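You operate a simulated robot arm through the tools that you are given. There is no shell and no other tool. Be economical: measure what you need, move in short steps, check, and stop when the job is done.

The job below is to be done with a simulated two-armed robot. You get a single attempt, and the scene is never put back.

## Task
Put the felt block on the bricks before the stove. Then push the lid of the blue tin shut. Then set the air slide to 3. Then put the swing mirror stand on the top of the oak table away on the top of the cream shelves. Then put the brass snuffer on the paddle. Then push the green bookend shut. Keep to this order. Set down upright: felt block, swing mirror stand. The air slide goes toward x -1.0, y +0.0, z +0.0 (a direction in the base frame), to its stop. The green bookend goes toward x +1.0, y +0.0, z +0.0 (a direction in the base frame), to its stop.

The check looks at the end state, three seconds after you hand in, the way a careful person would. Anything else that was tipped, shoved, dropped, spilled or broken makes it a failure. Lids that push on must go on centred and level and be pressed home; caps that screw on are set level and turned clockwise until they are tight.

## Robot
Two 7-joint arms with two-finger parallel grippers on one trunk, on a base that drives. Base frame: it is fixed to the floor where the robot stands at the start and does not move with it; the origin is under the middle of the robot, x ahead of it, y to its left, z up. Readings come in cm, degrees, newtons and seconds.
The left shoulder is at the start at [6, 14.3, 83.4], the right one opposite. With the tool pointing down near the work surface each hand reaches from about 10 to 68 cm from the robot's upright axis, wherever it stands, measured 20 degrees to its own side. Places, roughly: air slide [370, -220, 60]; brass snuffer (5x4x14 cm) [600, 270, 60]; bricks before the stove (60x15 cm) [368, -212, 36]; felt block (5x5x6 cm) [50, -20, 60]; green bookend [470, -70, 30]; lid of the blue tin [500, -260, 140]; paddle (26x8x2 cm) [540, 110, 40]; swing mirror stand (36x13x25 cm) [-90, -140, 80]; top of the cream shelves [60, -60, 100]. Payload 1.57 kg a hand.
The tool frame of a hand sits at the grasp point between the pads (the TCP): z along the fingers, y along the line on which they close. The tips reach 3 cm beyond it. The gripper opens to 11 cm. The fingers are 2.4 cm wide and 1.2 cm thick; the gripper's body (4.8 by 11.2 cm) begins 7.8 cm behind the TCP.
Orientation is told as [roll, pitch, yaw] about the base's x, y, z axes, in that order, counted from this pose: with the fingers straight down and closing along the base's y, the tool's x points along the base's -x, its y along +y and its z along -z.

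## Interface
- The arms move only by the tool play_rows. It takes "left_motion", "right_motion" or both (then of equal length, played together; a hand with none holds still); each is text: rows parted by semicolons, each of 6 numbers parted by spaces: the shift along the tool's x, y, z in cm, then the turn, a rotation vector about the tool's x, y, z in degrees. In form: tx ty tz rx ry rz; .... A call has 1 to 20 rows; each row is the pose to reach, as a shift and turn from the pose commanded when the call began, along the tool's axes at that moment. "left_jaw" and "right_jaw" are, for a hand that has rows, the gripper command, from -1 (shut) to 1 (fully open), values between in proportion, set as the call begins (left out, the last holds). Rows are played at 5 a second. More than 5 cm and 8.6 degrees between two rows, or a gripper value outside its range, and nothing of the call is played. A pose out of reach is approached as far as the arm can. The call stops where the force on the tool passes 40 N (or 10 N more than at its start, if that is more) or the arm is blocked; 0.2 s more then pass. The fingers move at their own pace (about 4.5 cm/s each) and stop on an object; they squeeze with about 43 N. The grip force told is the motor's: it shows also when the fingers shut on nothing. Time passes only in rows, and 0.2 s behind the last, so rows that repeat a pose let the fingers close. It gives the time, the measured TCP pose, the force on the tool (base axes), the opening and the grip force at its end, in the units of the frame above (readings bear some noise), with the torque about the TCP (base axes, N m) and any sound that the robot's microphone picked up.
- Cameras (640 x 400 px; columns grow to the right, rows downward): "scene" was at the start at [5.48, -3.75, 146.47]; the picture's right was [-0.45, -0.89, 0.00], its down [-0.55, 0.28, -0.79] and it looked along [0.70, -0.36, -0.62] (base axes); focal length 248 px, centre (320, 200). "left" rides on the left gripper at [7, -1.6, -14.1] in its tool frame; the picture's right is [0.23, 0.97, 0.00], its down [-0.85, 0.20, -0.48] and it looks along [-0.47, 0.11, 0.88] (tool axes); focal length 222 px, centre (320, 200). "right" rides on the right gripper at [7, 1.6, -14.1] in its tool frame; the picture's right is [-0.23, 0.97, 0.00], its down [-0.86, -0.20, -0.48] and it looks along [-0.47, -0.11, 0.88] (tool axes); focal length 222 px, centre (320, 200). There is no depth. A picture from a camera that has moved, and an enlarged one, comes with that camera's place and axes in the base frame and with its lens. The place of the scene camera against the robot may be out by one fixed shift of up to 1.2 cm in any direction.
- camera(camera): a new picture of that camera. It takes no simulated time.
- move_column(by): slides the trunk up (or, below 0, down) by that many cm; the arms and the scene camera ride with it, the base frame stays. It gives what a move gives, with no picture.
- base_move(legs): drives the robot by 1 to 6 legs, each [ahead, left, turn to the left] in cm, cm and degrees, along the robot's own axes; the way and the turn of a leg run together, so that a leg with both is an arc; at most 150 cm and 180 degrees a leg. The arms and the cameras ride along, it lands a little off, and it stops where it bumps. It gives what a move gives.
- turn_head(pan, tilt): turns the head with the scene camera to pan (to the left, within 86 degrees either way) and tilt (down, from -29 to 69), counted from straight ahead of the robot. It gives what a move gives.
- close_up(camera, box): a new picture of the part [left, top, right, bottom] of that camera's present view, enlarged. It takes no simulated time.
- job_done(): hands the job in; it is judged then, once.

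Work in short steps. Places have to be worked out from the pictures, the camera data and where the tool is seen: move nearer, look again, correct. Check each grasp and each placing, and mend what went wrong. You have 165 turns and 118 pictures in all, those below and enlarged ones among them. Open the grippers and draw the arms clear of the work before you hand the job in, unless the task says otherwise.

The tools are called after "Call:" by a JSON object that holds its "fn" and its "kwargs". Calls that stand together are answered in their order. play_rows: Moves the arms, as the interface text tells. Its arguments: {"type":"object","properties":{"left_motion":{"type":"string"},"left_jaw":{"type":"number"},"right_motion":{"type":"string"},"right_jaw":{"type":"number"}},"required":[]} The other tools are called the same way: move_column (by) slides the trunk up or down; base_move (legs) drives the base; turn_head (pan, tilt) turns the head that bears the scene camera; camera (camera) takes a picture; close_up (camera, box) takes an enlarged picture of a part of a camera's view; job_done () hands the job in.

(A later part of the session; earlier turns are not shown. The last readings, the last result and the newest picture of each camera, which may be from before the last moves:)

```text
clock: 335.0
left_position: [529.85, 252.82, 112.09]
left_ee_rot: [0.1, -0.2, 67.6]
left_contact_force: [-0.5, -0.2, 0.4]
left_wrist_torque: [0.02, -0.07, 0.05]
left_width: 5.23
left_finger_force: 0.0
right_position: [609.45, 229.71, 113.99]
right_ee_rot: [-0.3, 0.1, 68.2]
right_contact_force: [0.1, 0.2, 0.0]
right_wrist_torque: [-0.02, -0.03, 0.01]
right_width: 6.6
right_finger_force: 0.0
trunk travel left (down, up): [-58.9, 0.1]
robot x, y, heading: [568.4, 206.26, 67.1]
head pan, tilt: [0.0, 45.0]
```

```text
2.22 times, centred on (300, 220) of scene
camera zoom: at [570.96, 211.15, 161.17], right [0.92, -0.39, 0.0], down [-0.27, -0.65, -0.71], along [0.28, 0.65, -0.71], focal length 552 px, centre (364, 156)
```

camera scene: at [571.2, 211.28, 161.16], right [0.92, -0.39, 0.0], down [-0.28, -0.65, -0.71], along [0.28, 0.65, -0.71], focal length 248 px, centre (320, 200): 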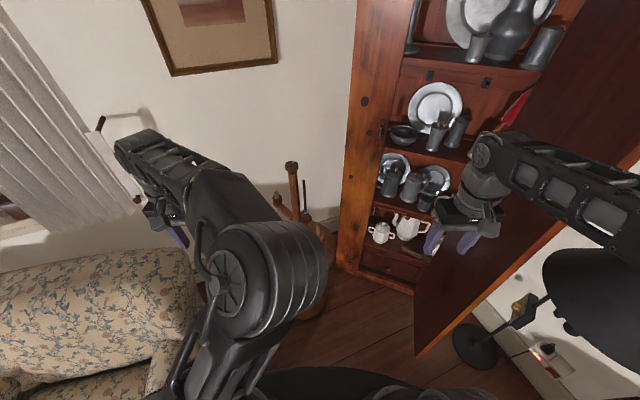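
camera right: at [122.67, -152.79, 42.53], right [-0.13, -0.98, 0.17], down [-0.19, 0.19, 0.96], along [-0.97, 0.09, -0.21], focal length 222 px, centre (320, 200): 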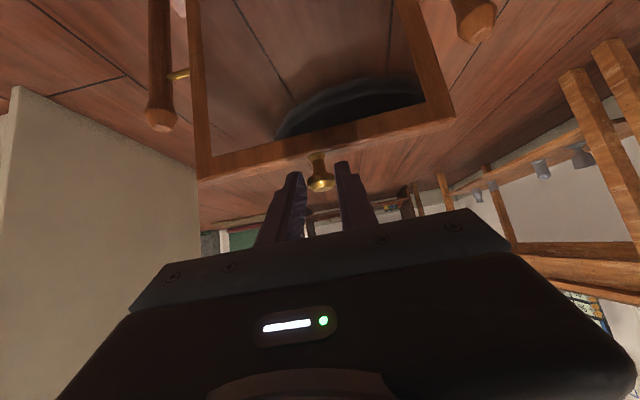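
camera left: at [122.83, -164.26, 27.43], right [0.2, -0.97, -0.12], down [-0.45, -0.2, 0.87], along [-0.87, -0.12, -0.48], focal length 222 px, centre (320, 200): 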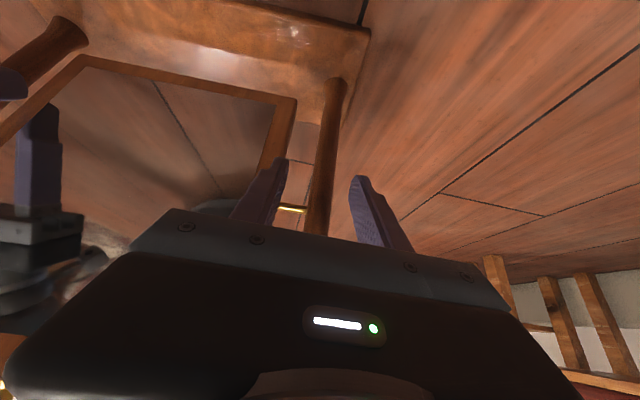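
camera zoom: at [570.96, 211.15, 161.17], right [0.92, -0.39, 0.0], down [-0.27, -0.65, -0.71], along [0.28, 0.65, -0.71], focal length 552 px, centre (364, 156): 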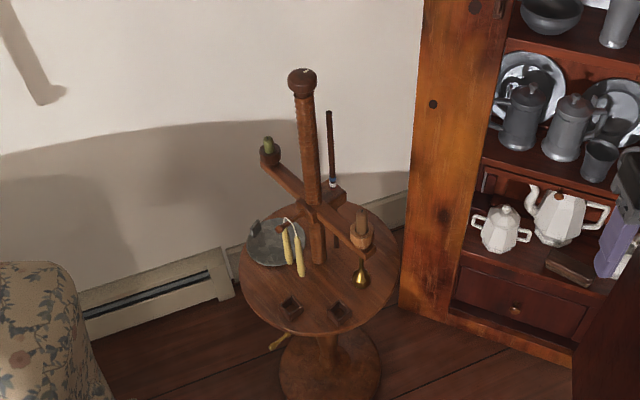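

The candle stand has a cross-arm; the brass snuffer is near (596, 271), under one arm end. I lower the trunk and bring the right hand, tilted, in front of it to look with its camera.

Call:
{"fn": "move_column", "kwargs": {"by": -25}}

Call:
{"fn": "play_rows", "kwargs": {"right_motion": "-1.2 3.5 1.6 0 -5.6 0; -2.4 7 3.2 0 -11.2 0; -3.6 10.5 4.8 0 -16.8 0; -4.8 14 6.4 0 -22.5 0; -6 17.5 8 0 -28 0; -7.2 21 9.6 0 -33.7 0; -8.4 24.5 11.2 0 -39.3 0; -9.6 28 12.8 0 -45 0; -9.6 28 12.8 0 -45 0"}}

Call:
{"fn": "camera", "kwargs": {"camera": "right"}}

```text
clock: 337.6
left_position: [529.97, 252.91, 87.25]
left_ee_rot: [0.2, -0.1, 67.6]
left_contact_force: [-0.2, -0.8, -0.3]
left_wrist_torque: [0.03, 0.02, -0.01]
left_width: 5.22
left_finger_force: 0.0
right_position: [609.5, 229.83, 88.94]
right_ee_rot: [-0.2, 0.2, 68.1]
right_contact_force: [-0.5, -0.8, 0.2]
right_wrist_torque: [-0.03, 0.03, 0.02]
right_width: 6.6
right_finger_force: 0.0
trunk travel left (down, up): [-33.9, 25.1]
robot x, y, heading: [568.49, 206.44, 67.0]
head pan, tilt: [0.0, 45.0]
```

```text
clock: 339.6
left_position: [530.01, 253.04, 87.13]
left_ee_rot: [0.2, -0.1, 67.6]
left_contact_force: [1.1, -0.1, -0.2]
left_wrist_torque: [-0.01, -0.04, 0.04]
left_width: 5.23
left_finger_force: 0.1
right_position: [587.23, 249.19, 75.76]
right_ee_rot: [-0.4, -44.9, 68.5]
right_contact_force: [-0.2, -0.5, -0.4]
right_wrist_torque: [-0.01, 0.02, 0.01]
right_width: 6.61
right_finger_force: 0.0
trunk travel left (down, up): [-33.9, 25.1]
robot x, y, heading: [568.65, 206.13, 67.0]
head pan, tilt: [0.0, 45.0]
```

```text
16 pictures are left
camera right: at [580.11, 235.8, 80.63], right [-0.84, 0.51, 0.16], down [0.28, 0.18, 0.94], along [0.46, 0.84, -0.29], focal length 222 px, centre (320, 200)
```

right: 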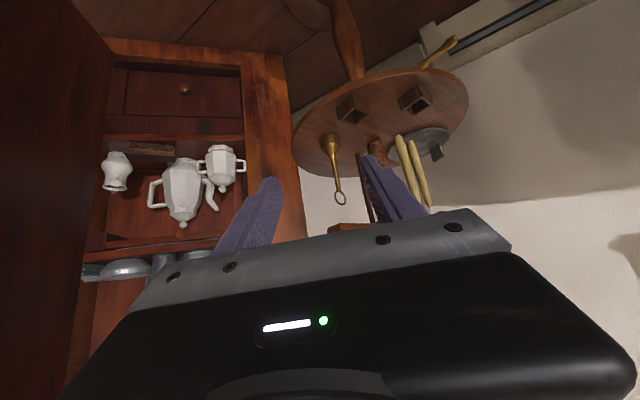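

The snuffer stands upright on the tray: base ≈ (596.8, 274.1, 54.7), ring top z ≈ 68.7. I'll grip its stem with the hand flatter to stay under the cross-arm. First left hand forward off the chair, trunk down 15.

Call:
{"fn": "play_rows", "kwargs": {"left_motion": "-2 -4 0 0 0 0; -4 -8 0 0 0 0; -6 -12 0 0 0 0; -8 -16 0 0 0 0; -10 -20 0 0 0 0; -10 -24 0 0 0 0"}}

Call:
{"fn": "move_column", "kwargs": {"by": -15}}

Call:
{"fn": "play_rows", "kwargs": {"right_motion": "-3.4 0 1.3 0 -4 0; -6.8 0 2.6 0 -8 0; -10.2 0 4 0 -12 0; -13.6 0 5.3 0 -16 0; -17 0 6.6 0 -20 0; -17 0 6.6 0 -20 0"}}

Call:
{"fn": "camera", "kwargs": {"camera": "right"}}

```text
clock: 341.0
left_position: [556.02, 252.81, 87.15]
left_ee_rot: [0.2, -0.1, 67.7]
left_contact_force: [-0.3, 0.1, 0.3]
left_wrist_torque: [-0.05, 0.02, -0.03]
left_width: 5.23
left_finger_force: 0.1
right_position: [587.3, 249.04, 75.68]
right_ee_rot: [-0.4, -44.9, 68.3]
right_contact_force: [0.2, 0.9, -0.7]
right_wrist_torque: [0.01, -0.02, 0.04]
right_width: 6.6
right_finger_force: 0.0
trunk travel left (down, up): [-33.9, 25.1]
robot x, y, heading: [568.36, 206.35, 67.1]
head pan, tilt: [0.0, 45.0]
```

```text
clock: 342.7
left_position: [555.96, 252.97, 72.28]
left_ee_rot: [0.2, -0.1, 67.5]
left_contact_force: [-0.6, -0.1, -0.4]
left_wrist_torque: [-0.01, -0.01, -0.02]
left_width: 5.23
left_finger_force: 0.1
right_position: [587.25, 249.23, 60.75]
right_ee_rot: [-0.4, -44.9, 68.4]
right_contact_force: [-0.3, -0.5, 0.7]
right_wrist_torque: [0.03, -0.01, 0.02]
right_width: 6.62
right_finger_force: 0.1
trunk travel left (down, up): [-18.9, 40.1]
robot x, y, heading: [568.38, 206.25, 66.9]
head pan, tilt: [0.0, 45.0]
```

```text
clock: 344.1
left_position: [555.91, 252.97, 72.26]
left_ee_rot: [0.2, -0.1, 67.6]
left_contact_force: [0.7, 0.0, 0.5]
left_wrist_torque: [-0.02, -0.02, -0.01]
left_width: 5.24
left_finger_force: 0.0
right_position: [593.4, 264.8, 68.13]
right_ee_rot: [-0.6, -64.7, 68.7]
right_contact_force: [0.2, -0.5, 0.1]
right_wrist_torque: [0.03, -0.04, 0.01]
right_width: 6.59
right_finger_force: 0.0
trunk travel left (down, up): [-18.9, 40.1]
robot x, y, heading: [568.52, 206.44, 66.8]
head pan, tilt: [0.0, 45.0]
```

```text
15 pictures are left
camera right: at [586.01, 250.62, 67.71], right [-0.87, 0.45, 0.2], down [0.15, -0.14, 0.98], along [0.47, 0.88, 0.05], focal length 222 px, centre (320, 200)
```

right: 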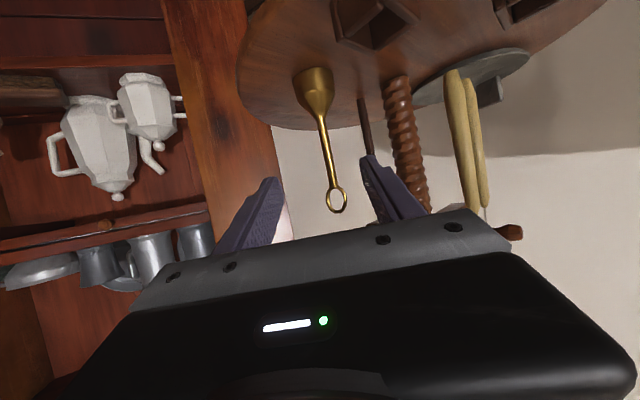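

Now clear: the stem passes between the fingers, about 7.7 cm ahead. I advance with a slight leftward correction and close at z ≈ 65.

Call:
{"fn": "play_rows", "kwargs": {"right_motion": "-0.2 0.6 2.5 0 0 0; -0.3 0.6 5 0 0 0; -0.45 0.6 7.35 0 0 0; -0.45 0.6 7.35 0 0 0"}}

Call:
{"fn": "camera", "kwargs": {"camera": "right"}}

```text
clock: 345.1
left_position: [555.95, 253.06, 72.28]
left_ee_rot: [0.3, -0.1, 67.7]
left_contact_force: [0.3, -0.3, -1.0]
left_wrist_torque: [-0.01, -0.01, 0.02]
left_width: 5.23
left_finger_force: 0.1
right_position: [595.45, 271.32, 65.37]
right_ee_rot: [-0.5, -64.8, 68.7]
right_contact_force: [0.2, 0.3, -0.1]
right_wrist_torque: [0.0, 0.03, 0.0]
right_width: 6.6
right_finger_force: 0.1
trunk travel left (down, up): [-18.9, 40.1]
robot x, y, heading: [568.74, 206.12, 67.0]
head pan, tilt: [0.0, 45.0]
```

```text
14 pictures are left
camera right: at [588.06, 257.15, 64.92], right [-0.87, 0.45, 0.2], down [0.16, -0.14, 0.98], along [0.47, 0.88, 0.05], focal length 222 px, centre (320, 200)
```

right: 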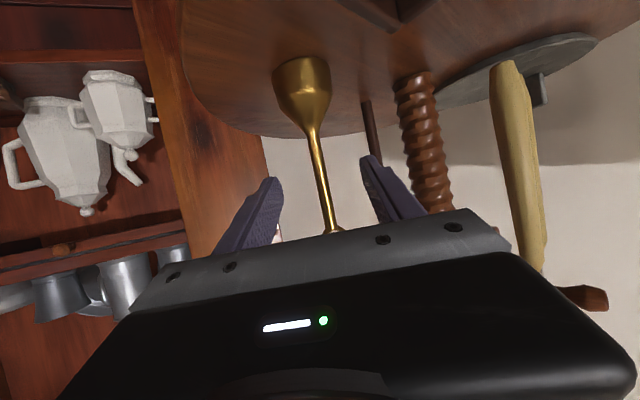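

Stem is between the pads about 1 cm beyond the TCP. I close, then lift 3 cm.

Call:
{"fn": "play_rows", "kwargs": {"right_motion": "0 0 0 0 0 0; 0 0 0 0 0 0; 0 0 0 0 0 0; 0 0 0 0 0 0; 0 0 0 0 0 0; 0 0 0 0 0 0", "right_jaw": -1}}

Call:
{"fn": "play_rows", "kwargs": {"right_motion": "-0.9 0 -0.4 0 0 0; -2.7 0 -1.3 0 0 0; -2.7 0 -1.3 0 0 0"}}

Call:
{"fn": "camera", "kwargs": {"camera": "right"}}

```text
clock: 346.5
left_position: [555.96, 253.01, 72.17]
left_ee_rot: [0.2, -0.1, 67.5]
left_contact_force: [-0.3, 0.4, -0.7]
left_wrist_torque: [0.03, -0.01, 0.01]
left_width: 5.24
left_finger_force: 0.1
right_position: [595.33, 271.35, 65.24]
right_ee_rot: [-0.6, -64.8, 68.7]
right_contact_force: [0.1, 1.1, -0.2]
right_wrist_torque: [-0.01, 0.02, -0.01]
right_width: 0.86
right_finger_force: 27.3
trunk travel left (down, up): [-18.9, 40.1]
robot x, y, heading: [568.21, 206.67, 67.3]
head pan, tilt: [0.0, 45.0]
```

```text
clock: 347.3
left_position: [556.03, 253.1, 72.27]
left_ee_rot: [0.2, 0.0, 67.6]
left_contact_force: [0.2, -0.1, -0.4]
left_wrist_torque: [-0.02, -0.01, 0.03]
left_width: 5.24
left_finger_force: 0.0
right_position: [595.48, 271.15, 68.13]
right_ee_rot: [-0.5, -64.6, 68.5]
right_contact_force: [0.1, -0.3, -20.1]
right_wrist_torque: [1.26, -0.41, 0.05]
right_width: 0.9
right_finger_force: 27.6
trunk travel left (down, up): [-18.9, 40.1]
robot x, y, heading: [568.24, 206.13, 67.3]
head pan, tilt: [0.0, 45.0]
```

```text
13 pictures are left
camera right: at [587.98, 257.04, 67.72], right [-0.87, 0.45, 0.2], down [0.16, -0.13, 0.98], along [0.47, 0.88, 0.05], focal length 222 px, centre (320, 200)
```

right: 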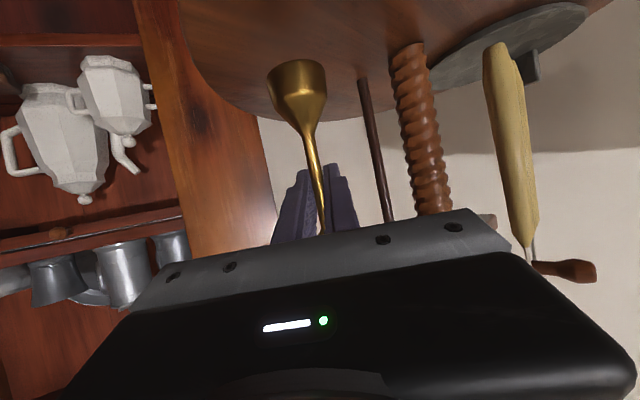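

The pull reads 20 N down: the ring likely presses on the cross-arm above. I lower 1.7 cm and draw straight back toward me.

Call:
{"fn": "play_rows", "kwargs": {"right_motion": "1 0 0.5 0 0 0; 1.5 0 0.7 0 0 0; 1.5 0 0.7 0 0 0"}}

```text
clock: 348.1
left_position: [555.97, 252.96, 72.19]
left_ee_rot: [0.2, -0.1, 67.7]
left_contact_force: [0.0, -0.3, -0.4]
left_wrist_torque: [-0.03, -0.01, -0.01]
left_width: 5.23
left_finger_force: 0.1
right_position: [595.5, 271.34, 66.59]
right_ee_rot: [-0.6, -64.9, 68.8]
right_contact_force: [-0.3, -0.1, -0.5]
right_wrist_torque: [-0.04, -0.03, -0.01]
right_width: 0.87
right_finger_force: 27.9
trunk travel left (down, up): [-18.9, 40.1]
robot x, y, heading: [568.68, 206.56, 67.0]
head pan, tilt: [0.0, 45.0]
```

Free now. I withdraw horizontally 16 cm.

Call:
{"fn": "play_rows", "kwargs": {"right_motion": "0.8 0 -1.8 0 0 0; 1.7 0 -3.6 0 0 0; 3.4 0 -7.2 0 0 0; 5 0 -10.9 0 0 0; 6.8 0 -14.5 0 0 0; 6.8 0 -14.5 0 0 0"}}

Call:
{"fn": "camera", "kwargs": {"camera": "scene"}}

```text
clock: 349.5
left_position: [555.98, 252.91, 72.24]
left_ee_rot: [0.2, 0.0, 67.6]
left_contact_force: [-0.5, -0.7, -0.6]
left_wrist_torque: [-0.03, 0.02, 0.04]
left_width: 5.23
left_finger_force: 0.0
right_position: [589.24, 256.48, 66.51]
right_ee_rot: [-0.6, -64.8, 68.5]
right_contact_force: [0.6, 0.7, -0.1]
right_wrist_torque: [-0.01, 0.0, 0.01]
right_width: 0.87
right_finger_force: 27.0
trunk travel left (down, up): [-18.9, 40.1]
robot x, y, heading: [568.23, 206.4, 67.3]
head pan, tilt: [0.0, 45.0]
```

```text
12 pictures are left
camera scene: at [571.15, 211.18, 121.17], right [0.92, -0.39, 0.0], down [-0.28, -0.65, -0.71], along [0.28, 0.65, -0.71], focal length 248 px, centre (320, 200)
```

scene: 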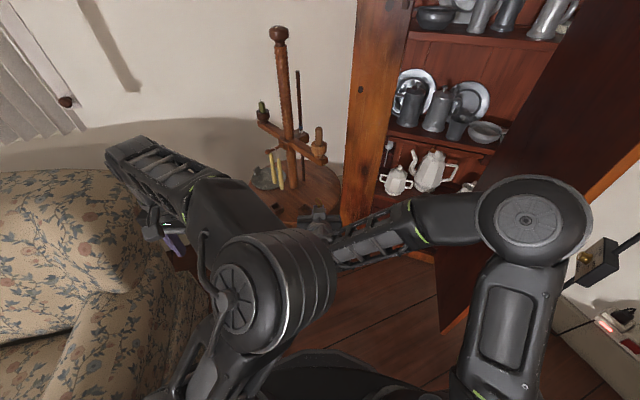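

The snuffer is free and the stand undisturbed. I raise the trunk 40 cm, back out, turn clockwise to face the coffee table and line up with the paddle.

Call:
{"fn": "move_column", "kwargs": {"by": 40}}

Call:
{"fn": "base_move", "kwargs": {"legs": [[-40, 0, 0], [0, 0, -157.2], [0, -19, 0]]}}

Call:
{"fn": "turn_head", "kwargs": {"pan": 0, "tilt": 55}}

Call:
{"fn": "camera", "kwargs": {"camera": "scene"}}

```text
clock: 353.4
left_position: [556.01, 252.85, 112.1]
left_ee_rot: [0.3, -0.2, 67.5]
left_contact_force: [-0.1, -0.3, 1.3]
left_wrist_torque: [0.02, 0.01, -0.02]
left_width: 5.22
left_finger_force: 0.0
right_position: [589.42, 256.44, 106.46]
right_ee_rot: [-0.6, -64.7, 68.7]
right_contact_force: [-0.4, -0.2, -0.6]
right_wrist_torque: [-0.01, 0.01, -0.01]
right_width: 0.9
right_finger_force: 28.2
trunk travel left (down, up): [-58.9, 0.1]
robot x, y, heading: [568.99, 206.17, 67.1]
head pan, tilt: [0.0, 45.0]
```

```text
clock: 363.5
left_position: [562.48, 130.64, 112.24]
left_ee_rot: [0.2, -0.1, -90.3]
left_contact_force: [-0.1, 0.1, 0.0]
left_wrist_torque: [-0.02, 0.0, 0.02]
left_width: 5.23
left_finger_force: 0.0
right_position: [533.19, 114.59, 106.41]
right_ee_rot: [-0.5, -64.9, -89.3]
right_contact_force: [-0.6, -0.5, -1.6]
right_wrist_torque: [-0.01, -0.04, 0.03]
right_width: 0.87
right_finger_force: 27.5
trunk travel left (down, up): [-58.9, 0.1]
robot x, y, heading: [533.37, 169.1, -91.0]
head pan, tilt: [0.0, 45.0]
```

```text
clock: 364.3
left_position: [562.65, 130.68, 112.21]
left_ee_rot: [0.2, 0.0, -90.3]
left_contact_force: [-0.1, -0.4, -0.4]
left_wrist_torque: [0.01, -0.01, -0.03]
left_width: 5.23
left_finger_force: 0.0
right_position: [533.16, 114.61, 106.5]
right_ee_rot: [-0.7, -64.7, -89.1]
right_contact_force: [-1.1, 0.4, -1.3]
right_wrist_torque: [-0.01, 0.01, 0.0]
right_width: 0.87
right_finger_force: 27.2
trunk travel left (down, up): [-58.9, 0.1]
robot x, y, heading: [533.63, 169.16, -90.7]
head pan, tilt: [0.0, 55.0]
```

```text
11 pictures are left
camera scene: at [534.38, 165.08, 159.83], right [-1.0, 0.01, 0.0], down [0.01, 0.82, -0.57], along [-0.01, -0.57, -0.82], focal length 248 px, centre (320, 200)
```

scene: 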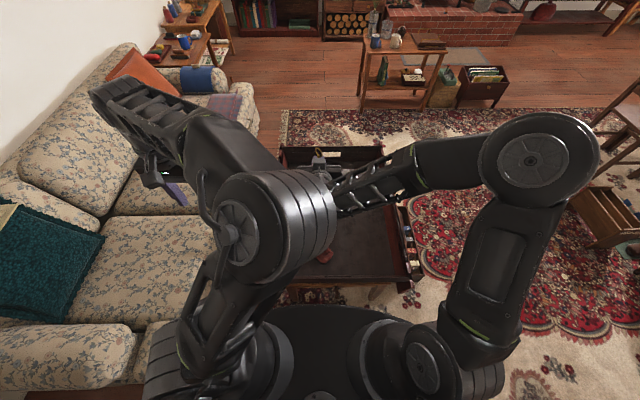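

The paddle's red blade shows near (532, 117), right under the snuffer. I lower the trunk 40 and check with the right camera.

Call:
{"fn": "move_column", "kwargs": {"by": -40}}

Call:
{"fn": "camera", "kwargs": {"camera": "right"}}

```text
clock: 368.1
left_position: [562.64, 130.6, 72.2]
left_ee_rot: [0.2, -0.1, -90.2]
left_contact_force: [0.8, 0.3, 1.2]
left_wrist_torque: [-0.02, 0.01, 0.01]
left_width: 5.23
left_finger_force: 0.1
right_position: [533.19, 114.67, 66.49]
right_ee_rot: [-0.5, -64.8, -89.2]
right_contact_force: [0.2, 0.1, -1.6]
right_wrist_torque: [-0.01, -0.04, 0.01]
right_width: 0.87
right_finger_force: 27.1
trunk travel left (down, up): [-18.9, 40.1]
robot x, y, heading: [533.75, 168.92, -90.8]
head pan, tilt: [0.0, 55.0]
```

```text
10 pictures are left
camera right: at [534.72, 130.3, 66.07], right [0.98, -0.09, 0.2], down [-0.2, 0.07, 0.98], along [-0.1, -0.99, 0.05], focal length 222 px, centre (320, 200)
```

right: 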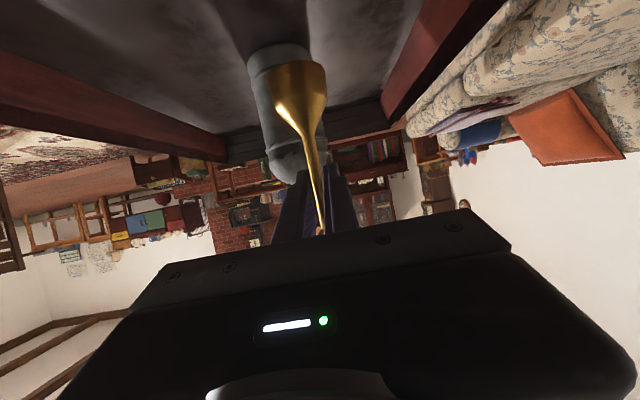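

The cone hangs upright with the jug well behind it. I move the left arm aside to see the paddle from the head camera.

Call:
{"fn": "play_rows", "kwargs": {"left_motion": "2 4 -0.5 0 0 0; 4 8 -1 0 0 0; 6 12 -1.5 0 0 0; 8 16 -2 0 0 0; 10 20 -2 0 0 0; 12 23 -2 0 0 0"}}

Call:
{"fn": "close_up", "kwargs": {"camera": "scene", "box": [240, 150, 440, 310]}}

```text
clock: 369.5
left_position: [585.77, 142.55, 74.13]
left_ee_rot: [0.2, -0.2, -90.3]
left_contact_force: [-0.6, -0.8, 0.3]
left_wrist_torque: [0.03, -0.01, 0.02]
left_width: 5.22
left_finger_force: 0.0
right_position: [533.24, 114.65, 66.5]
right_ee_rot: [-0.6, -64.8, -89.2]
right_contact_force: [0.4, 0.4, -0.5]
right_wrist_torque: [-0.03, -0.01, 0.02]
right_width: 0.88
right_finger_force: 27.6
trunk travel left (down, up): [-18.9, 40.1]
robot x, y, heading: [533.81, 169.12, -90.8]
head pan, tilt: [0.0, 55.0]
```

```text
2.50 times, centred on (340, 230) of scene
camera zoom: at [534.36, 165.1, 119.82], right [-1.0, 0.01, 0.0], down [0.01, 0.82, -0.57], along [-0.01, -0.57, -0.82], focal length 621 px, centre (270, 125)
```

zoom: 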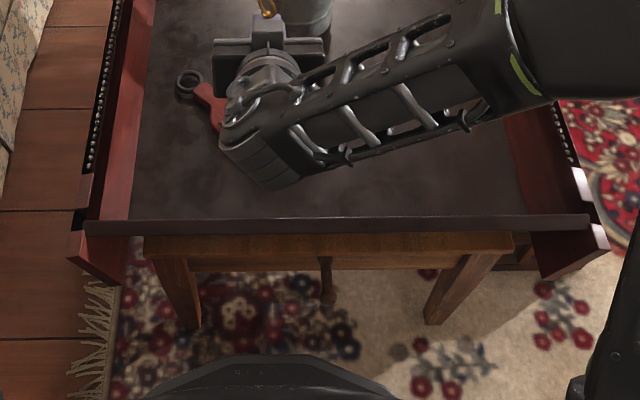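

The paddle runs from its ring at (547, 101) to its blade end near (530, 119.5); blade centre ≈ (533.5, 115). I shift slightly and lower 11 cm.

Call:
{"fn": "play_rows", "kwargs": {"right_motion": "2 0.1 0.5 0 0 0; 4.5 0.2 1.3 0 0 0; 7 0.3 2.2 0 0 0; 9 0.3 2.9 0 0 0; 10.5 0.3 3.5 0 0 0; 10.5 0.3 3.5 0 0 0"}}

Call:
{"fn": "camera", "kwargs": {"camera": "right"}}

```text
clock: 370.9
left_position: [585.83, 142.4, 74.23]
left_ee_rot: [0.2, -0.1, -90.3]
left_contact_force: [-0.5, 0.3, -1.1]
left_wrist_torque: [0.0, 0.01, 0.0]
left_width: 5.23
left_finger_force: 0.1
right_position: [533.39, 116.08, 55.4]
right_ee_rot: [-0.7, -64.7, -89.2]
right_contact_force: [-0.7, 0.0, 0.2]
right_wrist_torque: [0.02, -0.01, -0.03]
right_width: 0.88
right_finger_force: 27.6
trunk travel left (down, up): [-18.9, 40.1]
robot x, y, heading: [533.79, 168.87, -90.9]
head pan, tilt: [0.0, 55.0]
```

```text
8 pictures are left
camera right: at [534.93, 131.64, 54.96], right [0.98, -0.09, 0.2], down [-0.2, 0.07, 0.98], along [-0.1, -0.99, 0.05], focal length 222 px, centre (320, 200)
```

right: 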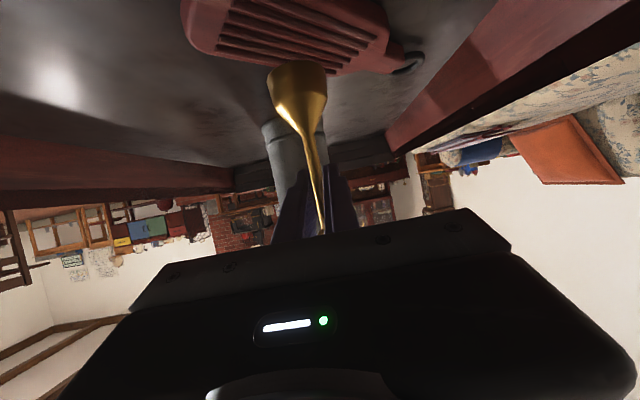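

The ridged blade lies under the cone; I shift 1.2 cm toward its centre, (534.6, 113.9), and lower in small steps to contact.

Call:
{"fn": "play_rows", "kwargs": {"right_motion": "0 0.6 0.5 0 0 0; 0.4 1.2 1.5 0 0 0; 1.3 1.2 1.94 0 0 0; 1.5 1.2 2.05 0 0 0; 1.75 1.2 2.15 0 0 0; 1.98 1.2 2.26 0 0 0; 2.2 1.2 2.36 0 0 0; 2.2 1.2 2.36 0 0 0"}}

Call:
{"fn": "play_rows", "kwargs": {"right_motion": "0.14 0 0.06 0 0 0; 0.27 0 0.13 0 0 0; 0.4 0 0.19 0 0 0; 0.4 0 0.19 0 0 0"}}

```text
clock: 372.7
left_position: [585.74, 142.35, 74.18]
left_ee_rot: [0.3, -0.2, -90.2]
left_contact_force: [0.8, -0.6, -0.7]
left_wrist_torque: [0.0, -0.01, -0.01]
left_width: 5.23
left_finger_force: 0.1
right_position: [534.68, 114.81, 52.4]
right_ee_rot: [-0.6, -64.9, -89.2]
right_contact_force: [0.4, 0.2, -0.5]
right_wrist_torque: [0.03, -0.01, 0.03]
right_width: 0.89
right_finger_force: 27.3
trunk travel left (down, up): [-18.9, 40.1]
robot x, y, heading: [533.38, 168.93, -91.2]
head pan, tilt: [0.0, 55.0]
```

```text
clock: 373.7
left_position: [585.75, 142.61, 74.37]
left_ee_rot: [0.2, -0.3, -90.3]
left_contact_force: [0.7, 0.2, 0.5]
left_wrist_torque: [0.0, 0.0, 0.01]
left_width: 5.23
left_finger_force: 0.0
right_position: [534.69, 114.73, 52.2]
right_ee_rot: [-0.6, -65.0, -89.3]
right_contact_force: [-9.4, 9.0, 29.4]
right_wrist_torque: [4.94, -0.08, 1.77]
right_width: 0.87
right_finger_force: 27.1
trunk travel left (down, up): [-18.9, 40.1]
robot x, y, heading: [533.37, 168.74, -90.7]
head pan, tilt: [0.0, 55.0]
```

The reaction acts ~16 cm behind the TCP: my hand's camera mount touches the table rail. I raise 0.5 cm and check the cone's gap.

Call:
{"fn": "play_rows", "kwargs": {"right_motion": "-0.45 0 -0.21 0 0 0; -0.45 0 -0.21 0 0 0"}}

Call:
{"fn": "camera", "kwargs": {"camera": "right"}}

```text
clock: 374.3
left_position: [585.79, 142.42, 74.16]
left_ee_rot: [0.2, 0.0, -90.2]
left_contact_force: [0.8, 0.1, 0.6]
left_wrist_torque: [-0.01, 0.01, -0.02]
left_width: 5.24
left_finger_force: 0.1
right_position: [534.8, 114.9, 52.42]
right_ee_rot: [-0.7, -64.9, -89.3]
right_contact_force: [-0.3, 0.7, -0.8]
right_wrist_torque: [-0.04, -0.02, 0.0]
right_width: 0.89
right_finger_force: 27.3
trunk travel left (down, up): [-18.9, 40.1]
robot x, y, heading: [533.38, 169.21, -90.8]
head pan, tilt: [0.0, 55.0]
```

```text
7 pictures are left
camera right: at [536.23, 130.34, 52.05], right [0.98, -0.09, 0.2], down [-0.2, 0.07, 0.98], along [-0.1, -0.99, 0.05], focal length 222 px, centre (320, 200)
```

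right: 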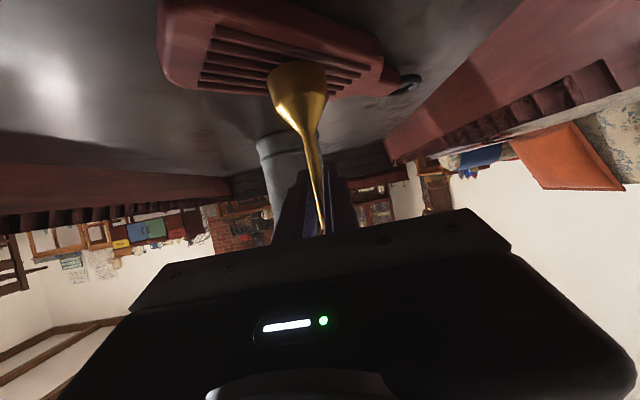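

The cone is within about 1 cm of the blade. I shift 3 cm along the blade toward its middle so the camera mount clears the rail, then lower finely.

Call:
{"fn": "play_rows", "kwargs": {"right_motion": "-0.5 0.7 0.6 0 0 0; -1 1.4 1.3 0 0 0; -1.24 2.1 1.95 0 0 0; -0.97 2.1 2.08 0 0 0; -0.7 2.1 2.2 0 0 0; -0.7 2.1 2.2 0 0 0"}}

Call:
{"fn": "play_rows", "kwargs": {"right_motion": "0.13 0 0.06 0 0 0; 0.27 0 0.12 0 0 0; 0.27 0 0.12 0 0 0"}}

```text
clock: 375.7
left_position: [585.75, 142.41, 74.17]
left_ee_rot: [0.1, -0.1, -90.2]
left_contact_force: [-0.1, 0.1, -0.9]
left_wrist_torque: [-0.01, 0.0, 0.0]
left_width: 5.24
left_finger_force: 0.0
right_position: [536.78, 112.54, 52.24]
right_ee_rot: [-0.5, -64.9, -89.3]
right_contact_force: [-0.2, 3.2, 10.6]
right_wrist_torque: [1.89, -0.1, 0.32]
right_width: 0.89
right_finger_force: 27.8
trunk travel left (down, up): [-18.9, 40.1]
robot x, y, heading: [533.36, 169.51, -90.7]
head pan, tilt: [0.0, 55.0]
```

```text
clock: 376.3
left_position: [585.65, 142.38, 74.21]
left_ee_rot: [0.3, -0.2, -90.2]
left_contact_force: [0.1, 0.3, -0.2]
left_wrist_torque: [-0.03, 0.0, 0.0]
left_width: 5.22
left_finger_force: 0.0
right_position: [536.89, 112.68, 52.4]
right_ee_rot: [-0.2, -65.2, -89.4]
right_contact_force: [-9.3, 10.1, 24.1]
right_wrist_torque: [4.64, -0.14, 1.75]
right_width: 0.88
right_finger_force: 26.9
trunk travel left (down, up): [-18.9, 40.1]
robot x, y, heading: [533.45, 169.18, -90.7]
head pan, tilt: [0.0, 55.0]
stopped in row 2 (right hand): the force on the tool passed its limit (the readings are from after the stop); the commanded pose is now the measured one
```

The rail still limits me. I pitch the hand 5° steeper (rear up) so the cone can come down; a 5° lean will right itself on release. Then I lower finely.

Call:
{"fn": "play_rows", "kwargs": {"right_motion": "-0.36 0 -0.17 0 0 0; -0.36 0 -0.17 0 5 0; -0.18 0 -0.08 0 5 0; 0 0 0 0 5 0; 0.18 0 0.08 0 5 0; 0.27 0 0.13 0 5 0; 0.27 0 0.13 0 5 0"}}

Call:
{"fn": "play_rows", "kwargs": {"right_motion": "0.13 0 0.05 0 0 0; 0.27 0 0.11 0 0 0; 0.4 0 0.16 0 0 0; 0.4 0 0.16 0 0 0"}}

```text
clock: 377.9
left_position: [585.85, 142.37, 74.06]
left_ee_rot: [0.2, -0.1, -90.3]
left_contact_force: [0.5, -0.4, 0.1]
left_wrist_torque: [-0.01, -0.03, 0.02]
left_width: 5.22
left_finger_force: 0.0
right_position: [536.82, 112.47, 51.88]
right_ee_rot: [-0.5, -60.1, -89.3]
right_contact_force: [0.1, 0.3, -0.8]
right_wrist_torque: [0.0, 0.04, -0.03]
right_width: 0.89
right_finger_force: 27.7
trunk travel left (down, up): [-18.9, 40.1]
robot x, y, heading: [533.57, 169.38, -90.9]
head pan, tilt: [0.0, 55.0]
```

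```text
clock: 378.9
left_position: [585.75, 142.44, 74.18]
left_ee_rot: [0.1, -0.2, -90.3]
left_contact_force: [0.6, -0.3, -0.4]
left_wrist_torque: [0.0, 0.01, 0.0]
left_width: 5.22
left_finger_force: 0.1
right_position: [536.94, 112.36, 51.6]
right_ee_rot: [-0.2, -60.2, -89.4]
right_contact_force: [0.1, 1.5, 15.1]
right_wrist_torque: [-0.14, 0.05, 0.02]
right_width: 0.88
right_finger_force: 27.7
trunk travel left (down, up): [-18.9, 40.1]
robot x, y, heading: [533.77, 169.14, -90.5]
head pan, tilt: [0.0, 55.0]
```

The cone now bears on the paddle (15 N, no lever arm). I ease 0.15 cm, open the fingers and check.

Call:
{"fn": "play_rows", "kwargs": {"right_motion": "-0.13 0 -0.05 0 0 0; -0.13 0 -0.05 0 0 0"}}

Call:
{"fn": "play_rows", "kwargs": {"right_motion": "0 0 0 0 0 0; 0 0 0 0 0 0; 0 0 0 0 0 0; 0 0 0 0 0 0", "right_jaw": -0.4}}

Call:
{"fn": "camera", "kwargs": {"camera": "right"}}

```text
clock: 379.5
left_position: [585.94, 142.34, 74.11]
left_ee_rot: [0.2, -0.2, -90.3]
left_contact_force: [1.0, 0.3, -0.3]
left_wrist_torque: [0.01, 0.02, 0.01]
left_width: 5.21
left_finger_force: 0.0
right_position: [536.82, 112.51, 51.63]
right_ee_rot: [-0.3, -60.2, -89.4]
right_contact_force: [1.6, -3.3, 9.7]
right_wrist_torque: [-0.37, -0.06, 0.04]
right_width: 0.88
right_finger_force: 27.1
trunk travel left (down, up): [-18.9, 40.1]
robot x, y, heading: [533.74, 169.33, -90.7]
head pan, tilt: [0.0, 55.0]
```

```text
clock: 380.5
left_position: [585.73, 142.3, 74.15]
left_ee_rot: [0.3, -0.2, -90.4]
left_contact_force: [-0.5, -0.1, -0.5]
left_wrist_torque: [0.01, 0.01, -0.02]
left_width: 5.27
left_finger_force: 0.0
right_position: [537.0, 112.46, 51.62]
right_ee_rot: [-0.4, -60.0, -89.4]
right_contact_force: [0.5, 0.4, 0.3]
right_wrist_torque: [-0.03, -0.01, -0.01]
right_width: 3.31
right_finger_force: 0.0
trunk travel left (down, up): [-18.9, 40.1]
robot x, y, heading: [533.66, 168.88, -90.9]
head pan, tilt: [0.0, 55.0]
```

```text
6 pictures are left
camera right: at [538.4, 128.07, 52.51], right [0.98, -0.11, 0.19], down [-0.2, -0.01, 0.98], along [-0.1, -0.99, -0.04], focal length 222 px, centre (320, 200)
```

right: 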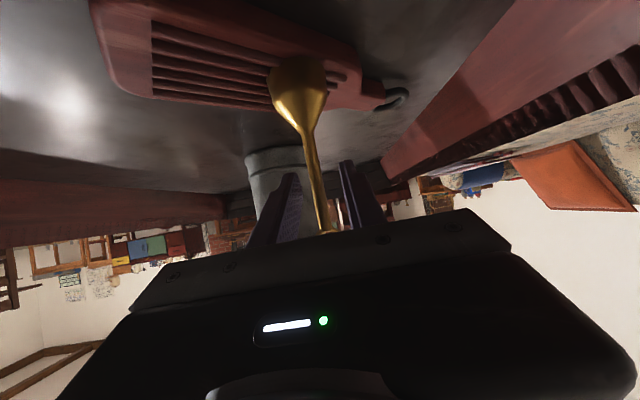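

It stands upright on the blade. I open a bit more and withdraw straight back along the fingers.

Call:
{"fn": "play_rows", "kwargs": {"right_motion": "0 0 -1 0 0 0; 0 0 -2.5 0 0 0; 0 0 -4.5 0 0 0; 0 0 -7 0 0 0; 0 0 -10.5 0 0 0; 0 0 -14 0 0 0; 0 0 -18 0 0 0", "right_jaw": -0.2}}

Call:
{"fn": "move_column", "kwargs": {"by": 40}}

Call:
{"fn": "close_up", "kwargs": {"camera": "scene", "box": [240, 150, 440, 310]}}

```text
clock: 382.1
left_position: [585.85, 142.48, 74.05]
left_ee_rot: [0.2, -0.1, -90.3]
left_contact_force: [0.7, 0.1, 0.3]
left_wrist_torque: [-0.02, 0.0, 0.03]
left_width: 5.24
left_finger_force: 0.1
right_position: [536.82, 128.26, 60.77]
right_ee_rot: [-0.4, -60.0, -89.3]
right_contact_force: [-0.9, 0.4, 0.5]
right_wrist_torque: [-0.01, 0.0, -0.01]
right_width: 4.41
right_finger_force: 0.2
trunk travel left (down, up): [-18.9, 40.1]
robot x, y, heading: [533.51, 168.85, -90.6]
head pan, tilt: [0.0, 55.0]
```

```text
clock: 385.9
left_position: [585.71, 142.31, 114.14]
left_ee_rot: [0.2, -0.2, -90.2]
left_contact_force: [0.0, 0.6, -0.3]
left_wrist_torque: [-0.02, 0.0, -0.03]
left_width: 5.22
left_finger_force: 0.0
right_position: [536.83, 128.19, 100.6]
right_ee_rot: [-0.3, -59.9, -89.2]
right_contact_force: [-0.3, 0.0, 0.3]
right_wrist_torque: [0.02, 0.01, 0.0]
right_width: 4.41
right_finger_force: 0.1
trunk travel left (down, up): [-58.9, 0.1]
robot x, y, heading: [533.39, 169.26, -90.7]
head pan, tilt: [0.0, 55.0]
```

```text
2.50 times, centred on (340, 230) of scene
camera zoom: at [534.35, 165.11, 159.82], right [-1.0, 0.01, 0.0], down [0.01, 0.82, -0.57], along [-0.01, -0.57, -0.82], focal length 621 px, centre (270, 125)
```

zoom: 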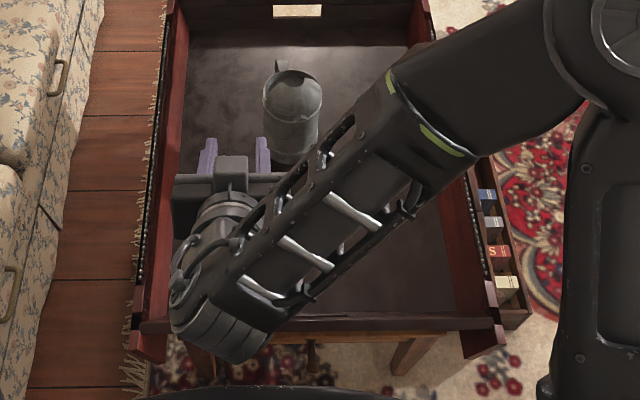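

The snuffer stayed behind my wrist's outline; nothing is disturbed. Now the green bookend: it shows on the lower shelf of the small table ahead. I zoom on it from here.

Call:
{"fn": "close_up", "kwargs": {"camera": "scene", "box": [340, 20, 440, 110]}}

```text
4.44 times, centred on (390, 65) of scene
camera zoom: at [534.35, 165.11, 159.82], right [-1.0, 0.01, 0.0], down [0.01, 0.82, -0.57], along [-0.01, -0.57, -0.82], focal length 1104 px, centre (9, 800)
```

zoom: 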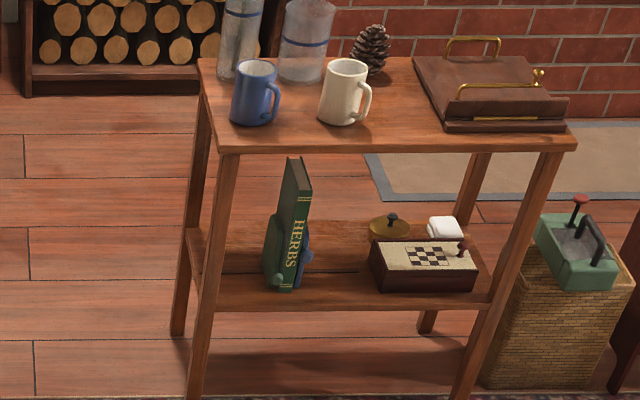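

The green bookend stands by the "HERBS" book on the lower shelf (z ≈ 23–35) near x 469, y -66, open to the north. I drive round the west of the coffee table to stand before it.

Call:
{"fn": "base_move", "kwargs": {"legs": [[0, -104, 0.7], [88, 0, 0], [86, 0, 0], [0, 42, 0]]}}

Call:
{"fn": "move_column", "kwargs": {"by": -40}}

```text
clock: 401.8
left_position: [531.54, -28.74, 114.16]
left_ee_rot: [0.1, -0.2, -88.2]
left_contact_force: [0.3, -0.2, 1.1]
left_wrist_torque: [-0.02, 0.03, -0.01]
left_width: 5.24
left_finger_force: 0.1
right_position: [483.21, -44.56, 100.83]
right_ee_rot: [-0.4, -60.0, -87.2]
right_contact_force: [0.5, -0.5, 1.0]
right_wrist_torque: [-0.04, -0.01, -0.03]
right_width: 4.4
right_finger_force: 0.1
trunk travel left (down, up): [-58.9, 0.1]
robot x, y, heading: [478.48, -3.66, -88.5]
head pan, tilt: [0.0, 55.0]
```

```text
clock: 405.6
left_position: [531.55, -28.71, 74.15]
left_ee_rot: [0.3, -0.1, -88.3]
left_contact_force: [-0.7, -0.1, -1.1]
left_wrist_torque: [-0.01, 0.02, 0.0]
left_width: 5.21
left_finger_force: 0.0
right_position: [483.16, -44.63, 60.72]
right_ee_rot: [-0.4, -60.0, -87.4]
right_contact_force: [0.4, -0.1, 0.0]
right_wrist_torque: [0.04, 0.01, -0.02]
right_width: 4.39
right_finger_force: 0.2
trunk travel left (down, up): [-18.9, 40.1]
robot x, y, heading: [478.26, -3.87, -89.0]
head pan, tilt: [0.0, 55.0]
```

I lower the trunk 17 more and the right hand to z ≈ 36 in front of the shelf, then look with its camera.

Call:
{"fn": "move_column", "kwargs": {"by": -17}}

Call:
{"fn": "play_rows", "kwargs": {"right_motion": "2 -2.5 1.1 0 0 0; 4 -5 2.3 0 0 0; 6 -7.5 3.4 0 0 0; 7.8 -10 4.5 0 0 0; 7.8 -10 4.5 0 0 0", "right_jaw": -1}}

Call:
{"fn": "camera", "kwargs": {"camera": "right"}}

```text
clock: 407.5
left_position: [531.58, -28.65, 57.15]
left_ee_rot: [0.2, -0.1, -88.3]
left_contact_force: [-0.1, -0.9, -0.2]
left_wrist_torque: [0.01, 0.0, 0.0]
left_width: 5.23
left_finger_force: 0.0
right_position: [483.13, -44.42, 43.83]
right_ee_rot: [-0.4, -60.0, -87.3]
right_contact_force: [1.1, -0.6, 0.6]
right_wrist_torque: [0.04, 0.01, 0.02]
right_width: 4.39
right_finger_force: 0.0
trunk travel left (down, up): [-1.9, 57.1]
robot x, y, heading: [478.24, -4.01, -89.0]
head pan, tilt: [0.0, 55.0]
```

```text
clock: 408.7
left_position: [531.5, -28.77, 57.09]
left_ee_rot: [0.2, -0.1, -88.3]
left_contact_force: [-0.3, -0.4, -0.2]
left_wrist_torque: [0.02, 0.0, -0.02]
left_width: 5.24
left_finger_force: 0.0
right_position: [475.45, -47.17, 32.92]
right_ee_rot: [-0.4, -60.0, -87.3]
right_contact_force: [0.3, 0.0, 0.1]
right_wrist_torque: [0.03, 0.0, -0.01]
right_width: 0.0
right_finger_force: 21.1
right hand out of reach, approached as far as the arm can: row 2, 3, 4, 5
trunk travel left (down, up): [-1.9, 57.1]
robot x, y, heading: [478.35, -4.01, -88.8]
head pan, tilt: [0.0, 55.0]
```

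```text
3 pictures are left
camera right: at [476.38, -31.53, 33.89], right [0.98, -0.07, 0.19], down [-0.2, -0.02, 0.98], along [-0.07, -1.0, -0.04], focal length 222 px, centre (320, 200)
```

right: 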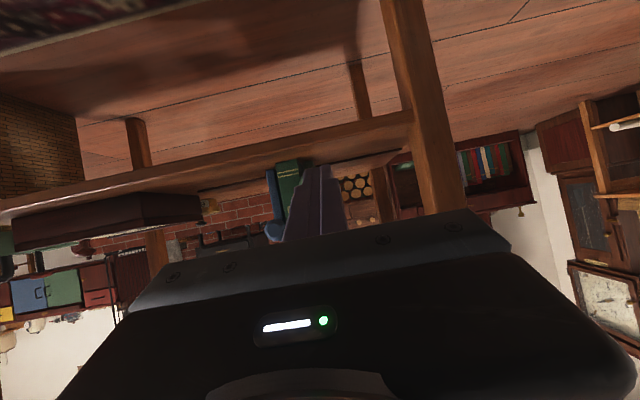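

Seen upside-down: a blue slab (x ≈ 466.5) next to the green one (x ≈ 469.7), partly hidden by my fingers. I move the hand 14 cm toward -x and zoom.

Call:
{"fn": "play_rows", "kwargs": {"right_motion": "0 -3.5 0 0 0 0; 0 -7 0 0 0 0; 0 -10.5 0 0 0 0; 0 -14 0 0 0 0; 0 -14 0 0 0 0"}}

Call:
{"fn": "close_up", "kwargs": {"camera": "right", "box": [290, 110, 470, 230]}}

```text
clock: 409.9
left_position: [531.59, -28.68, 57.16]
left_ee_rot: [0.3, 0.0, -88.3]
left_contact_force: [-0.6, -0.3, -0.3]
left_wrist_torque: [-0.01, 0.0, -0.03]
left_width: 5.22
left_finger_force: 0.1
right_position: [467.17, -50.97, 30.74]
right_ee_rot: [-0.5, -59.9, -87.5]
right_contact_force: [-0.2, 0.4, 0.4]
right_wrist_torque: [-0.03, 0.03, 0.02]
right_width: 0.01
right_finger_force: 21.1
right hand out of reach, approached as far as the arm can: row 1, 2, 3, 4, 5
trunk travel left (down, up): [-1.9, 57.1]
robot x, y, heading: [478.72, -4.04, -88.8]
head pan, tilt: [0.0, 55.0]
```

```text
3.33 times, centred on (380, 170) of right
camera zoom: at [468.08, -35.34, 31.63], right [0.98, -0.07, 0.19], down [-0.19, -0.02, 0.98], along [-0.07, -1.0, -0.04], focal length 740 px, centre (120, 300)
```

zoom: 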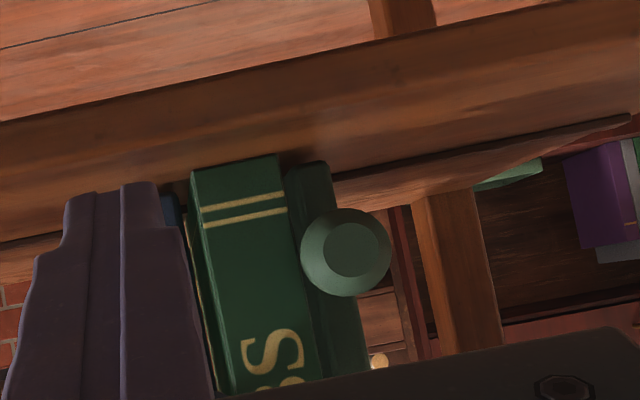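

Now clear: the green bookend is the slim slab on the +x side of the book, with a round knob facing me at about (473, -55.5, 30.7). I place the closed fingertips on the knob's -x side, in front of the book, then sweep +x slowly.

Call:
{"fn": "play_rows", "kwargs": {"right_motion": "-1.3 0 1.4 0 0 0; -2.54 0 2.8 0 0 0; -2.54 0 2.8 0 0 0"}}

Call:
{"fn": "play_rows", "kwargs": {"right_motion": "0 0.6 0 0 0 0; 0 1.2 0 0 0 0; 0 1.8 0 0 0 0; 0 2.4 0 0 0 0; 0 3 0 0 0 0; 0 3.6 0 0 0 0; 0 4.2 0 0 0 0; 0 4.8 0 0 0 0; 0 5.4 0 0 0 0; 0 5.4 0 0 0 0"}}

```text
clock: 410.7
left_position: [531.49, -28.65, 57.22]
left_ee_rot: [0.2, -0.1, -88.3]
left_contact_force: [0.1, 0.2, 0.8]
left_wrist_torque: [-0.02, 0.01, 0.03]
left_width: 5.24
left_finger_force: 0.0
right_position: [467.31, -54.53, 31.68]
right_ee_rot: [-0.5, -59.9, -87.3]
right_contact_force: [-0.1, 0.1, 0.0]
right_wrist_torque: [-0.01, -0.03, 0.01]
right_width: 0.0
right_finger_force: 21.2
trunk travel left (down, up): [-1.9, 57.1]
robot x, y, heading: [478.49, -3.79, -88.8]
head pan, tilt: [0.0, 55.0]
```

```text
clock: 412.9
left_position: [531.55, -28.67, 57.08]
left_ee_rot: [0.2, -0.1, -88.3]
left_contact_force: [-1.0, -0.6, 0.2]
left_wrist_torque: [-0.02, -0.01, -0.01]
left_width: 5.22
left_finger_force: 0.1
right_position: [472.76, -54.35, 31.54]
right_ee_rot: [-0.3, -60.0, -87.2]
right_contact_force: [0.0, -0.7, -0.2]
right_wrist_torque: [-0.03, 0.03, -0.01]
right_width: 0.01
right_finger_force: 21.2
trunk travel left (down, up): [-1.9, 57.1]
robot x, y, heading: [478.08, -3.9, -88.9]
head pan, tilt: [0.0, 55.0]
```

No resistance yet; I check with a zoom whether the knob is being pushed.

Call:
{"fn": "close_up", "kwargs": {"camera": "right", "box": [230, 90, 430, 220]}}

```text
3.08 times, centred on (330, 155) of right
camera zoom: at [473.68, -38.75, 32.52], right [0.98, -0.07, 0.19], down [-0.2, -0.02, 0.98], along [-0.07, -1.0, -0.04], focal length 684 px, centre (289, 338)
```

zoom: 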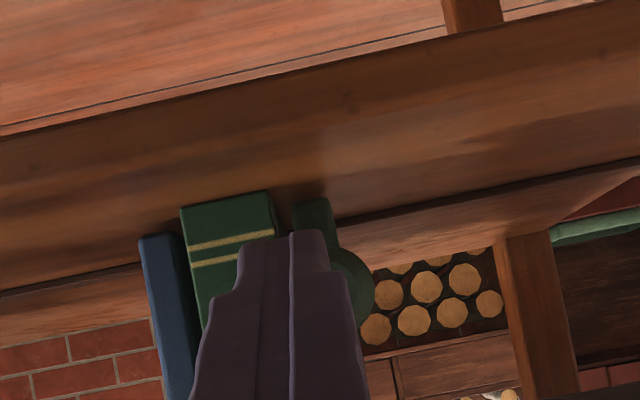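

Unclear whether the knob is engaged; it seems to lie at y ≈ -58.8, slightly beyond my tips, with the book face at -60.3. I step back to -x, go 1.5 cm deeper, and sweep +x until a stop is felt.

Call:
{"fn": "play_rows", "kwargs": {"right_motion": "0 -2 0 0 0 0; 0 -4 0 0 0 0; 0 -4.6 0 0 0 0; -0.75 -4.6 1.3 0 0 0; -0.75 -4.6 1.3 0 0 0"}}

Call:
{"fn": "play_rows", "kwargs": {"right_motion": "0 0.6 0 0 0 0; 0 1.2 0 0 0 0; 0 1.8 0 0 0 0; 0 2.4 0 0 0 0; 0 3 0 0 0 0; 0 3.6 0 0 0 0; 0 4.2 0 0 0 0; 0 4.8 0 0 0 0; 0 5.4 0 0 0 0; 0 6 0 0 0 0; 0 6.6 0 0 0 0; 0 6.6 0 0 0 0"}}

```text
clock: 414.1
left_position: [531.5, -28.67, 57.12]
left_ee_rot: [0.2, 0.0, -88.2]
left_contact_force: [-0.7, 0.2, 0.4]
left_wrist_torque: [0.01, -0.02, 0.03]
left_width: 5.23
left_finger_force: 0.1
right_position: [468.33, -56.09, 31.58]
right_ee_rot: [-0.4, -59.9, -87.3]
right_contact_force: [-0.6, 1.2, -0.2]
right_wrist_torque: [0.02, -0.03, -0.02]
right_width: 0.0
right_finger_force: 21.3
trunk travel left (down, up): [-1.9, 57.1]
robot x, y, heading: [478.68, -3.92, -88.8]
head pan, tilt: [0.0, 55.0]
```

```text
clock: 416.7
left_position: [531.54, -28.7, 57.11]
left_ee_rot: [0.2, -0.1, -88.3]
left_contact_force: [0.2, -0.4, 0.0]
left_wrist_torque: [0.0, 0.05, 0.01]
left_width: 5.22
left_finger_force: 0.1
right_position: [474.97, -55.8, 31.56]
right_ee_rot: [-0.3, -60.1, -87.3]
right_contact_force: [-3.3, -3.0, -0.2]
right_wrist_torque: [-0.01, 0.0, -0.12]
right_width: 0.0
right_finger_force: 21.0
trunk travel left (down, up): [-1.9, 57.1]
robot x, y, heading: [478.52, -3.88, -88.8]
head pan, tilt: [0.0, 55.0]
```

A 3 N resistance shows the knob is engaged and sliding. I continue until it stops.

Call:
{"fn": "play_rows", "kwargs": {"right_motion": "0 0.5 0 0 0 0; 0 1 0 0 0 0; 0 1.5 0 0 0 0; 0 2 0 0 0 0; 0 2.5 0 0 0 0; 0 2.5 0 0 0 0"}}

```text
clock: 418.1
left_position: [531.49, -28.65, 57.16]
left_ee_rot: [0.3, -0.1, -88.2]
left_contact_force: [0.1, -0.3, -0.3]
left_wrist_torque: [0.0, -0.02, -0.02]
left_width: 5.25
left_finger_force: 0.0
right_position: [477.26, -55.66, 31.49]
right_ee_rot: [-0.3, -60.0, -87.3]
right_contact_force: [-2.6, -1.4, 2.5]
right_wrist_torque: [-0.06, 0.03, -0.09]
right_width: 0.0
right_finger_force: 21.3
trunk travel left (down, up): [-1.9, 57.1]
robot x, y, heading: [478.58, -3.84, -89.0]
head pan, tilt: [0.0, 55.0]
```

Still sliding with ~3 N. I continue in further small steps.

Call:
{"fn": "play_rows", "kwargs": {"right_motion": "0 0.5 0 0 0 0; 0 1 0 0 0 0; 0 1.5 0 0 0 0; 0 2 0 0 0 0; 0 2.5 0 0 0 0; 0 3 0 0 0 0; 0 3 0 0 0 0"}}

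```text
clock: 419.7
left_position: [531.51, -28.62, 57.16]
left_ee_rot: [0.2, -0.1, -88.3]
left_contact_force: [0.0, -0.2, -0.4]
left_wrist_torque: [-0.04, 0.0, 0.01]
left_width: 5.22
left_finger_force: 0.0
right_position: [480.41, -55.47, 31.53]
right_ee_rot: [-0.5, -59.9, -87.3]
right_contact_force: [-2.9, -2.4, -1.9]
right_wrist_torque: [0.04, 0.04, -0.13]
right_width: 0.0
right_finger_force: 21.4
trunk travel left (down, up): [-1.9, 57.1]
robot x, y, heading: [478.45, -3.77, -88.7]
head pan, tilt: [0.0, 55.0]
```

Still sliding; I keep going, correcting a little forward.

Call:
{"fn": "play_rows", "kwargs": {"right_motion": "-0.1 0.5 0.2 0 0 0; -0.15 1 0.3 0 0 0; -0.15 1.5 0.3 0 0 0; -0.15 2 0.3 0 0 0; -0.15 2.5 0.3 0 0 0; -0.2 3 0.3 0 0 0; -0.2 3 0.3 0 0 0"}}

```text
clock: 420.5
left_position: [531.52, -28.77, 57.05]
left_ee_rot: [0.3, 0.0, -88.4]
left_contact_force: [0.3, 0.4, 0.8]
left_wrist_torque: [0.01, -0.03, -0.01]
left_width: 5.23
left_finger_force: 0.1
right_position: [481.08, -55.76, 31.28]
right_ee_rot: [-1.1, -59.9, -87.6]
right_contact_force: [-3.5, 0.0, 1.8]
right_wrist_torque: [-0.07, 0.01, -0.09]
right_width: 0.0
right_finger_force: 21.5
trunk travel left (down, up): [-1.9, 57.1]
robot x, y, heading: [478.32, -3.72, -88.9]
head pan, tilt: [0.0, 55.0]
stopped in row 4 (right hand): the force on the tool passed its limit (the readings are from after the stop); the commanded pose is now the measured one
```

The force limit tripped at x 481: the stop is reached after ~9 cm travel. I step off the knob, withdraw, and look.

Call:
{"fn": "play_rows", "kwargs": {"right_motion": "0 -1 0 0 0 0; 0 -2 0 0 0 0; 1 -2.5 -2 0 0 0; 3 -3 -5.5 0 0 0; 4.5 -3 -8.5 0 0 0; 4.5 -3 -8.5 0 0 0"}}

Call:
{"fn": "camera", "kwargs": {"camera": "right"}}

```text
clock: 421.9
left_position: [531.5, -28.72, 57.08]
left_ee_rot: [0.1, 0.0, -88.4]
left_contact_force: [0.6, -0.4, 0.7]
left_wrist_torque: [0.0, -0.01, -0.01]
left_width: 5.22
left_finger_force: 0.0
right_position: [477.97, -46.09, 31.74]
right_ee_rot: [-1.0, -59.9, -87.5]
right_contact_force: [-0.9, -0.1, 0.4]
right_wrist_torque: [0.01, 0.0, 0.01]
right_width: 0.0
right_finger_force: 21.8
trunk travel left (down, up): [-1.9, 57.1]
robot x, y, heading: [478.46, -3.88, -88.9]
head pan, tilt: [0.0, 55.0]
```

```text
0 pictures are left
camera right: at [479.04, -30.53, 32.67], right [0.98, -0.09, 0.19], down [-0.19, -0.02, 0.98], along [-0.08, -1.0, -0.04], focal length 222 px, centre (320, 200)
```

right: 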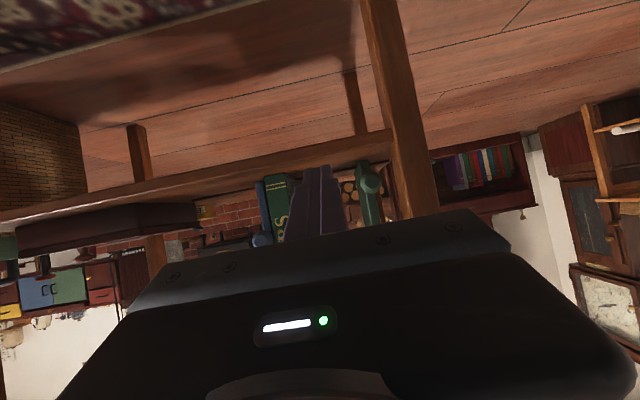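

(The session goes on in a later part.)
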